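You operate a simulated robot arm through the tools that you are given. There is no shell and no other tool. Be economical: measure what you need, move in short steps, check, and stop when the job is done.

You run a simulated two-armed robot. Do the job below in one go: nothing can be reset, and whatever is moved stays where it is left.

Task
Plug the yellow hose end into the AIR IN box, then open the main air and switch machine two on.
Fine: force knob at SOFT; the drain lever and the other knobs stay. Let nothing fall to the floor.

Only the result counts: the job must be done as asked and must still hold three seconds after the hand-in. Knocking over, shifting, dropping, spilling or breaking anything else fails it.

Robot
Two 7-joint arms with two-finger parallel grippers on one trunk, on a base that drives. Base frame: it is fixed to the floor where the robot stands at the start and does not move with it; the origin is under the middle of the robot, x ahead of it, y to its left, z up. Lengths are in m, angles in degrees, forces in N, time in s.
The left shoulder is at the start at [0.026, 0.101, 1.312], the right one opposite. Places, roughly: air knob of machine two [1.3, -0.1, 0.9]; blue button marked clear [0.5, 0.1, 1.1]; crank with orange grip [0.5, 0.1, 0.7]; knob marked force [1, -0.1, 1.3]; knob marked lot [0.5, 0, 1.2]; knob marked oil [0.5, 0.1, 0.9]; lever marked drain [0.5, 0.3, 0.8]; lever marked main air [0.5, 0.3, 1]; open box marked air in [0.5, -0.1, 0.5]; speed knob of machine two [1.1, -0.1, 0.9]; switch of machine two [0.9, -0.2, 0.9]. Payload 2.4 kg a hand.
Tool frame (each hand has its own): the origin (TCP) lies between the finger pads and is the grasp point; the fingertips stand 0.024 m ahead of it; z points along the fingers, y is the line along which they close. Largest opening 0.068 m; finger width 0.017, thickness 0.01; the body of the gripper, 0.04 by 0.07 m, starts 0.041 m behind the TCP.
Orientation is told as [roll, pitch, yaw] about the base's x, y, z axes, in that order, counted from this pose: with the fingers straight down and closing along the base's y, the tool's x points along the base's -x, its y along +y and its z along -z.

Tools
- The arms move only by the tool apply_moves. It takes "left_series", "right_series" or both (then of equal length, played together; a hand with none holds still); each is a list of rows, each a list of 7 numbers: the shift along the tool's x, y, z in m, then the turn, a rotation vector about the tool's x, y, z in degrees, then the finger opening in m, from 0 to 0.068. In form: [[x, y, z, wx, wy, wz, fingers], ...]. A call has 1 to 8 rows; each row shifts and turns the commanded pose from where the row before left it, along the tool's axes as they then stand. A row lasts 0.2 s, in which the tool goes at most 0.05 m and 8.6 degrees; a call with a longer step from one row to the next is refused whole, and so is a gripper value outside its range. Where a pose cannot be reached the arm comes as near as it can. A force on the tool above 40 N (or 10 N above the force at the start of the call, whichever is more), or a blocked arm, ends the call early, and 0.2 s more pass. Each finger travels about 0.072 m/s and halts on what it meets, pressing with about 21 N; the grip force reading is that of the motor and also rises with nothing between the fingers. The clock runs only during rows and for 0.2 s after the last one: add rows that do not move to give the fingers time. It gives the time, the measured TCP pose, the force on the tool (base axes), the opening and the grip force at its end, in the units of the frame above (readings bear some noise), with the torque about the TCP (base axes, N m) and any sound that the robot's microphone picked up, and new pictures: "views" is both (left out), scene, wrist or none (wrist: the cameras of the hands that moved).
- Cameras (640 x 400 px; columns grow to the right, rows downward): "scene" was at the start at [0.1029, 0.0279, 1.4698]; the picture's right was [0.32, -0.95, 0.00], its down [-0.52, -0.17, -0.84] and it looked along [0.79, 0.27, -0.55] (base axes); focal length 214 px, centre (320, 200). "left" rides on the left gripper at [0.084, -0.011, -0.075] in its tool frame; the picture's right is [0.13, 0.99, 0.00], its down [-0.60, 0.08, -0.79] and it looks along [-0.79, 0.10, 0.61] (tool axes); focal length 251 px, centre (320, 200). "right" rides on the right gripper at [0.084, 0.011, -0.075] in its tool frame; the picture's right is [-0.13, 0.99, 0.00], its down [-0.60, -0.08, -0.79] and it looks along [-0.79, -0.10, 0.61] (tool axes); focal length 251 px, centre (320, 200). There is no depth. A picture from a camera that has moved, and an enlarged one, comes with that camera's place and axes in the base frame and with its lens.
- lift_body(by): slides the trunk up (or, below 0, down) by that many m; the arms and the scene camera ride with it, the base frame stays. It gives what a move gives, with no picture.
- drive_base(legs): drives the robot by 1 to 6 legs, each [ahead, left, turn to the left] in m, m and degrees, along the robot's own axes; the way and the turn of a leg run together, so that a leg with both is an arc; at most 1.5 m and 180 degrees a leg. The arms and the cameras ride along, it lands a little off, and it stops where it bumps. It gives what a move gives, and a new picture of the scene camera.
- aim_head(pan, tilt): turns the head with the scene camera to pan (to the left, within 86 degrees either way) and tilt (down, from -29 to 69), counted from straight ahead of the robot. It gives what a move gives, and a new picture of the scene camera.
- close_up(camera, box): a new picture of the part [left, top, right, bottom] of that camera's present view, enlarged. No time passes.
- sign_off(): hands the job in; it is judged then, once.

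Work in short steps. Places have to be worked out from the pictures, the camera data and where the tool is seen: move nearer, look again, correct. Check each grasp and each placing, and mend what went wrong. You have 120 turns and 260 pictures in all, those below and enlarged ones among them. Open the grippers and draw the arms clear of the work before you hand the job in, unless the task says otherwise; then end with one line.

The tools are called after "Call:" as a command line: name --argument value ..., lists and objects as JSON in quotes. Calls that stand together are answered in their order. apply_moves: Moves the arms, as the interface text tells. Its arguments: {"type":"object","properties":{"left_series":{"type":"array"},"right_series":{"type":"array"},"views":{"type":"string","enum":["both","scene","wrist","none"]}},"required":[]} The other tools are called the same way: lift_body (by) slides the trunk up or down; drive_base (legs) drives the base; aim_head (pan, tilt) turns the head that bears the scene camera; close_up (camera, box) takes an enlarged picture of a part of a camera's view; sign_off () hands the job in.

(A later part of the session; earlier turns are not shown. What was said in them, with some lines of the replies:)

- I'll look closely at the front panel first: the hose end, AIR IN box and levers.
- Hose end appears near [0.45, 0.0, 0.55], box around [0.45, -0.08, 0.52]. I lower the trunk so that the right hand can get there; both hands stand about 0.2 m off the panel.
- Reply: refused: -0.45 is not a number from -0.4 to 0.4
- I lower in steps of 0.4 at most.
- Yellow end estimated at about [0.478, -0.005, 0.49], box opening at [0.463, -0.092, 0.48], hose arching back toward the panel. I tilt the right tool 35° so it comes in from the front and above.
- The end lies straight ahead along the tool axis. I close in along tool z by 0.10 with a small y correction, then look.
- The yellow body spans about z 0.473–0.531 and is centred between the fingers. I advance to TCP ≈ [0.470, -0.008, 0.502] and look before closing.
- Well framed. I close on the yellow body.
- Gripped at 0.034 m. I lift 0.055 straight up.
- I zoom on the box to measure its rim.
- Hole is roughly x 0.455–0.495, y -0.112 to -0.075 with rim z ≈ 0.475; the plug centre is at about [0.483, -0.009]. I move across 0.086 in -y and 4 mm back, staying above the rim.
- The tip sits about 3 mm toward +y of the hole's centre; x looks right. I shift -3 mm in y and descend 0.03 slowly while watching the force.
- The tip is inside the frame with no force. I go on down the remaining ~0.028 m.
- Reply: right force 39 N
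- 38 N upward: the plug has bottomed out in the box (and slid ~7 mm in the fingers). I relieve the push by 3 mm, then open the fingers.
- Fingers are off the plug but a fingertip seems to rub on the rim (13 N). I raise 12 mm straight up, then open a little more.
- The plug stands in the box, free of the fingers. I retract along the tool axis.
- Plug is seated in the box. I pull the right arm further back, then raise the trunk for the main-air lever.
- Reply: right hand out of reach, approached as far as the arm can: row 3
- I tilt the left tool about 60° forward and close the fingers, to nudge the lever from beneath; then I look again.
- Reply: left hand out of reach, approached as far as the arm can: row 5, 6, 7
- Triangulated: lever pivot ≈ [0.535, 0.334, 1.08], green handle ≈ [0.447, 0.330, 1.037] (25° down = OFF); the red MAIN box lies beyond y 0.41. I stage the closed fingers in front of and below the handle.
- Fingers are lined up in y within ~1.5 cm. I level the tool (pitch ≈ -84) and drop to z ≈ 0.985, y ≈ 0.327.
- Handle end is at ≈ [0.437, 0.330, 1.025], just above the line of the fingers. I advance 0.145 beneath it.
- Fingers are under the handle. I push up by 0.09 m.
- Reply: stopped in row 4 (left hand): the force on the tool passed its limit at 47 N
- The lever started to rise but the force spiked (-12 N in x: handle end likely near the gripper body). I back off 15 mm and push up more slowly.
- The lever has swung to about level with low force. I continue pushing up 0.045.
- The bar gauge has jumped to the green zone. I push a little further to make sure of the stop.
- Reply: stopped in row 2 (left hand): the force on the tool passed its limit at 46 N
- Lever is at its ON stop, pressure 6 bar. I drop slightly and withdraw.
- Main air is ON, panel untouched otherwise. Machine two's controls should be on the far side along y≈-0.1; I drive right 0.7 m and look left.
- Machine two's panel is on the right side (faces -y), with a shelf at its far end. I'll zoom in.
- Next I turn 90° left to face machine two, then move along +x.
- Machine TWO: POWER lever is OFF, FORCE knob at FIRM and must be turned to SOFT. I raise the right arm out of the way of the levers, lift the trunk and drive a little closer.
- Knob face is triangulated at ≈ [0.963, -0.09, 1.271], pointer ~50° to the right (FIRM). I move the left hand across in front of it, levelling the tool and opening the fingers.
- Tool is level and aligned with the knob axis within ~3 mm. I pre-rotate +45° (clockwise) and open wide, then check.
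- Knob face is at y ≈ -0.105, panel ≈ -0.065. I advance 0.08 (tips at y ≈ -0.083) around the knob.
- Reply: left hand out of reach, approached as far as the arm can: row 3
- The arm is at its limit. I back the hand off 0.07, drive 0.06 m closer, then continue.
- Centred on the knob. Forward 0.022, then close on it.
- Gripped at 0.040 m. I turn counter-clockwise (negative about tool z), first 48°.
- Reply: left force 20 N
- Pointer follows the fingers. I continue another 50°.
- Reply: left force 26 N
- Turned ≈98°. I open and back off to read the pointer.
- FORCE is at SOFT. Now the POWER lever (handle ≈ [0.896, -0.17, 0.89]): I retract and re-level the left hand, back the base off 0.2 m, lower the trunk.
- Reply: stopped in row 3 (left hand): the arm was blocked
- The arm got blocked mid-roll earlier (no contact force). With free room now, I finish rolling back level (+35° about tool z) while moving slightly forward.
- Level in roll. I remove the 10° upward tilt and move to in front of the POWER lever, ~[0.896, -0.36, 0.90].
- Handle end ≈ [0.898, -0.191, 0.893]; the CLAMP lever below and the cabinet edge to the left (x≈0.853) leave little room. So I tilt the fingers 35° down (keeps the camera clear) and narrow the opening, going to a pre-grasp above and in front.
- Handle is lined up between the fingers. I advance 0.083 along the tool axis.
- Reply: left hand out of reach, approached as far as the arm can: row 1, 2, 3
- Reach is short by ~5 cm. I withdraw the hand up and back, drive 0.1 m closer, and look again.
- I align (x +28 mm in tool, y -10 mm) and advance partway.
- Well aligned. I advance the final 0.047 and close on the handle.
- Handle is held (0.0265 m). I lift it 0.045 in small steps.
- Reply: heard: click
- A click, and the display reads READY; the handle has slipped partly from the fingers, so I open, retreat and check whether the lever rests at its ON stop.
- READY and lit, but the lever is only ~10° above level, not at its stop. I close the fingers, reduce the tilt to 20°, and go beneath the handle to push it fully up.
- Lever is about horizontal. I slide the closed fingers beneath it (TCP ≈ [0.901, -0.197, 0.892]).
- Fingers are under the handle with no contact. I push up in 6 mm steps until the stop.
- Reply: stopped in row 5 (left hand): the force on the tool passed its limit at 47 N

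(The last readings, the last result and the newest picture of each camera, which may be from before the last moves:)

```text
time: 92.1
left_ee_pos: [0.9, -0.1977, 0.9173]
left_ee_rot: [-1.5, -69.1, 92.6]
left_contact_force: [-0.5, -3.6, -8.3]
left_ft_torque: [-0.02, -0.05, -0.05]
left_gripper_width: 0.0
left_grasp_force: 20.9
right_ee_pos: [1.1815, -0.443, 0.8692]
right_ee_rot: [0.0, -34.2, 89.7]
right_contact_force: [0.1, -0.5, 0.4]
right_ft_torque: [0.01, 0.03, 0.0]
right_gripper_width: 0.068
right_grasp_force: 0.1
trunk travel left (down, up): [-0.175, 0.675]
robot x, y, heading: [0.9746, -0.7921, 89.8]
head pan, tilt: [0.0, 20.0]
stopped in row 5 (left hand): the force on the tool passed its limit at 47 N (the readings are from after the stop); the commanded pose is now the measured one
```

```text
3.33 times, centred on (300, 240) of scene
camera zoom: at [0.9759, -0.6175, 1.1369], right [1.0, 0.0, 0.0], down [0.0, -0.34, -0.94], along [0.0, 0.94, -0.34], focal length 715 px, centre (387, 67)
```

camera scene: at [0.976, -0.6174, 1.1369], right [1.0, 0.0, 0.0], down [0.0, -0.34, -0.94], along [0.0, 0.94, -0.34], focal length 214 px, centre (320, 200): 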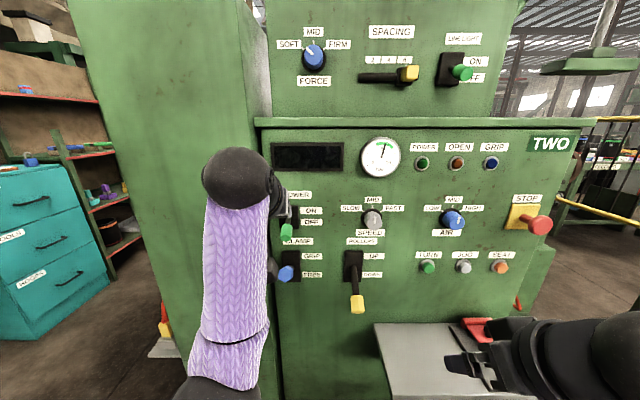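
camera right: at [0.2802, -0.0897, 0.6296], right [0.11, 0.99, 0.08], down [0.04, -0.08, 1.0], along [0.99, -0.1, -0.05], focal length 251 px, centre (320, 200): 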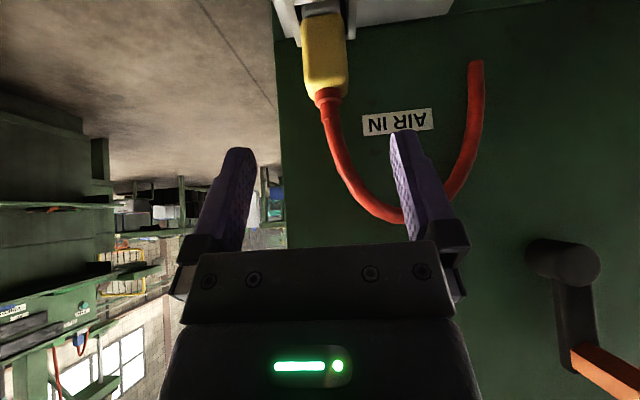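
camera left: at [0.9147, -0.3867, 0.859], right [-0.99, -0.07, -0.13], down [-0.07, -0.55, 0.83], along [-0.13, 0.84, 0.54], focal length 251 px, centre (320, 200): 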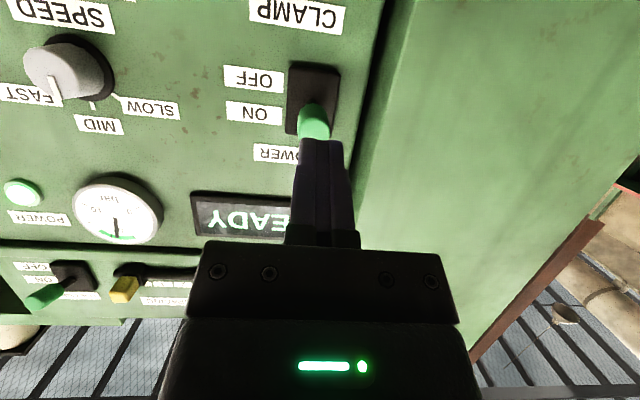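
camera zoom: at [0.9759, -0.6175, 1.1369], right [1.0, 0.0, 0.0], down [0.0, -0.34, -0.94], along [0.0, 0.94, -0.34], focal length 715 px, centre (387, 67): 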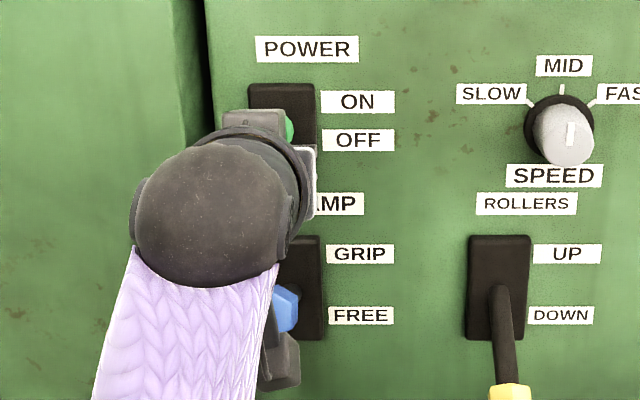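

47 N: probably the end stop. I lower 2 cm, retract and inspect.

Call:
apply_moves --left_series '[[0.019, 0, 0.007, 0, 0, 0, 0], [0.008, 0, -0.03, 0, 0, 0, 0], [0.008, 0, -0.035, 0, 0, 0, 0], [0.008, 0, -0.035, 0, 0, 0, 0]]' --views "wrist"

Call:
close_up --camera "scene" --box '[220, 120, 380, 240]'

```text
time: 93.1
left_ee_pos: [0.903, -0.3005, 0.9109]
left_ee_rot: [-1.6, -69.3, 92.6]
left_contact_force: [0.0, 0.0, 0.4]
left_ft_torque: [0.01, 0.01, 0.01]
left_gripper_width: 0.0002
left_grasp_force: 20.8
right_ee_pos: [1.1825, -0.4442, 0.8701]
right_ee_rot: [0.2, -34.3, 89.6]
right_contact_force: [1.2, -0.8, -0.1]
right_ft_torque: [-0.03, -0.04, -0.02]
right_gripper_width: 0.0682
right_grasp_force: 0.0
trunk travel left (down, up): [-0.175, 0.675]
robot x, y, heading: [0.9736, -0.7869, 89.7]
head pan, tilt: [0.0, 20.0]
camera left: at [0.9163, -0.4019, 0.8597], right [-0.99, -0.07, -0.13], down [-0.07, -0.53, 0.84], along [-0.13, 0.85, 0.52], focal length 251 px, centre (320, 200)
```

left: 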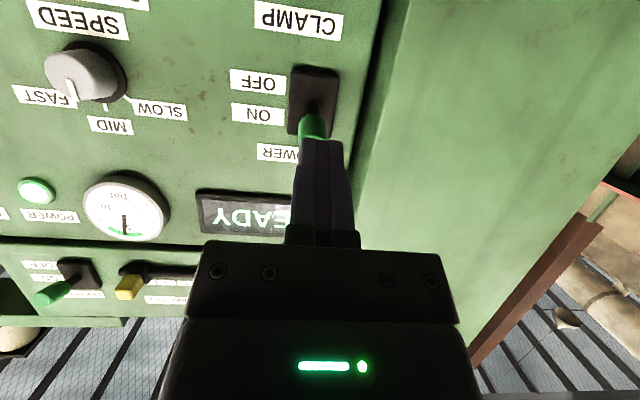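

```text
3.33 times, centred on (300, 180) of scene
camera zoom: at [0.976, -0.6176, 1.1369], right [1.0, 0.0, 0.0], down [0.0, -0.34, -0.94], along [0.0, 0.94, -0.34], focal length 715 px, centre (387, 267)
```

zoom: 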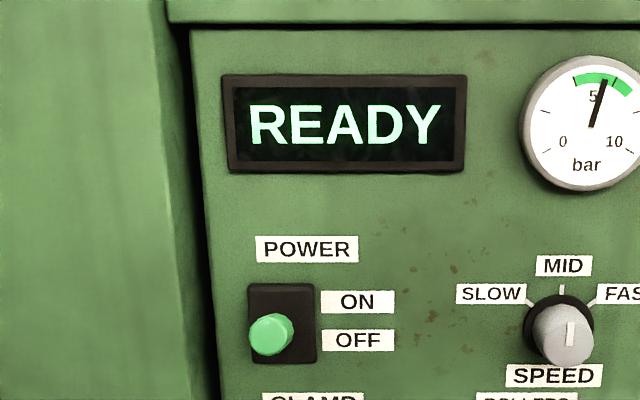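

The lever now sits at its upper stop and machine TWO reads READY. I open the gripper and back away from the machine, then check all panels.

Call:
apply_moves --left_series '[[0, 0, -0.03, 0, 0, 0, 0.03], [0, 0, -0.02, 0, 0, 0, 0.06], [0, 0, 0, 0, 0, 0, 0.068]]' --views "none"

Call:
drive_base --legs '[[-0.2, 0, 0]]'

Call:
close_up --camera "scene" --box '[240, 20, 560, 220]'

```text
time: 93.9
left_ee_pos: [0.9021, -0.3493, 0.93]
left_ee_rot: [-1.6, -69.4, 92.6]
left_contact_force: [-0.5, 0.3, 0.1]
left_ft_torque: [0.0, -0.02, -0.01]
left_gripper_width: 0.068
left_grasp_force: 0.1
right_ee_pos: [1.1815, -0.4445, 0.8682]
right_ee_rot: [0.1, -34.2, 89.7]
right_contact_force: [0.6, -0.5, 0.4]
right_ft_torque: [0.02, 0.0, 0.0]
right_gripper_width: 0.0678
right_grasp_force: 0.1
trunk travel left (down, up): [-0.175, 0.675]
robot x, y, heading: [0.9767, -0.7888, 89.6]
head pan, tilt: [0.0, 20.0]
```

```text
time: 95.5
left_ee_pos: [0.9014, -0.5492, 0.9294]
left_ee_rot: [-1.4, -69.3, 92.8]
left_contact_force: [0.2, 0.1, -0.2]
left_ft_torque: [0.0, 0.01, -0.01]
left_gripper_width: 0.0682
left_grasp_force: 0.0
right_ee_pos: [1.18, -0.6438, 0.8686]
right_ee_rot: [0.2, -34.1, 89.7]
right_contact_force: [0.9, 0.3, -0.2]
right_ft_torque: [0.01, 0.0, 0.01]
right_gripper_width: 0.0678
right_grasp_force: 0.1
trunk travel left (down, up): [-0.175, 0.675]
robot x, y, heading: [0.9751, -0.9878, 90.0]
head pan, tilt: [0.0, 20.0]
camera scene: at [0.9754, -0.8174, 1.1369], right [1.0, 0.0, 0.0], down [0.0, -0.34, -0.94], along [0.0, 0.94, -0.34], focal length 214 px, centre (320, 200)
```

scene: 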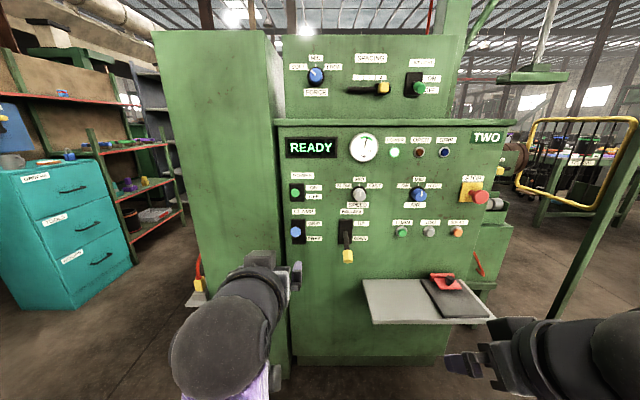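

```text
2.00 times, centred on (400, 120) of scene
camera zoom: at [0.9754, -0.8174, 1.1369], right [1.0, 0.0, 0.0], down [0.0, -0.34, -0.94], along [0.0, 0.94, -0.34], focal length 429 px, centre (160, 360)
```

zoom: 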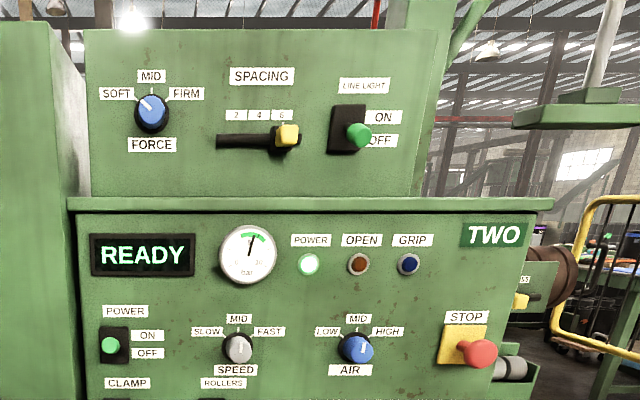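

Machine TWO is READY with POWER on, FORCE at SOFT and everything else as found. Both hands are empty, open and clear, so I hand in.

Call:
sign_off

```text
The job is handed in.
```

I plugged the yellow hose end into AIR IN and opened the main air. FORCE is at SOFT and machine two is switched on, showing READY. The drain lever and the other knobs stayed as they were, and nothing fell.
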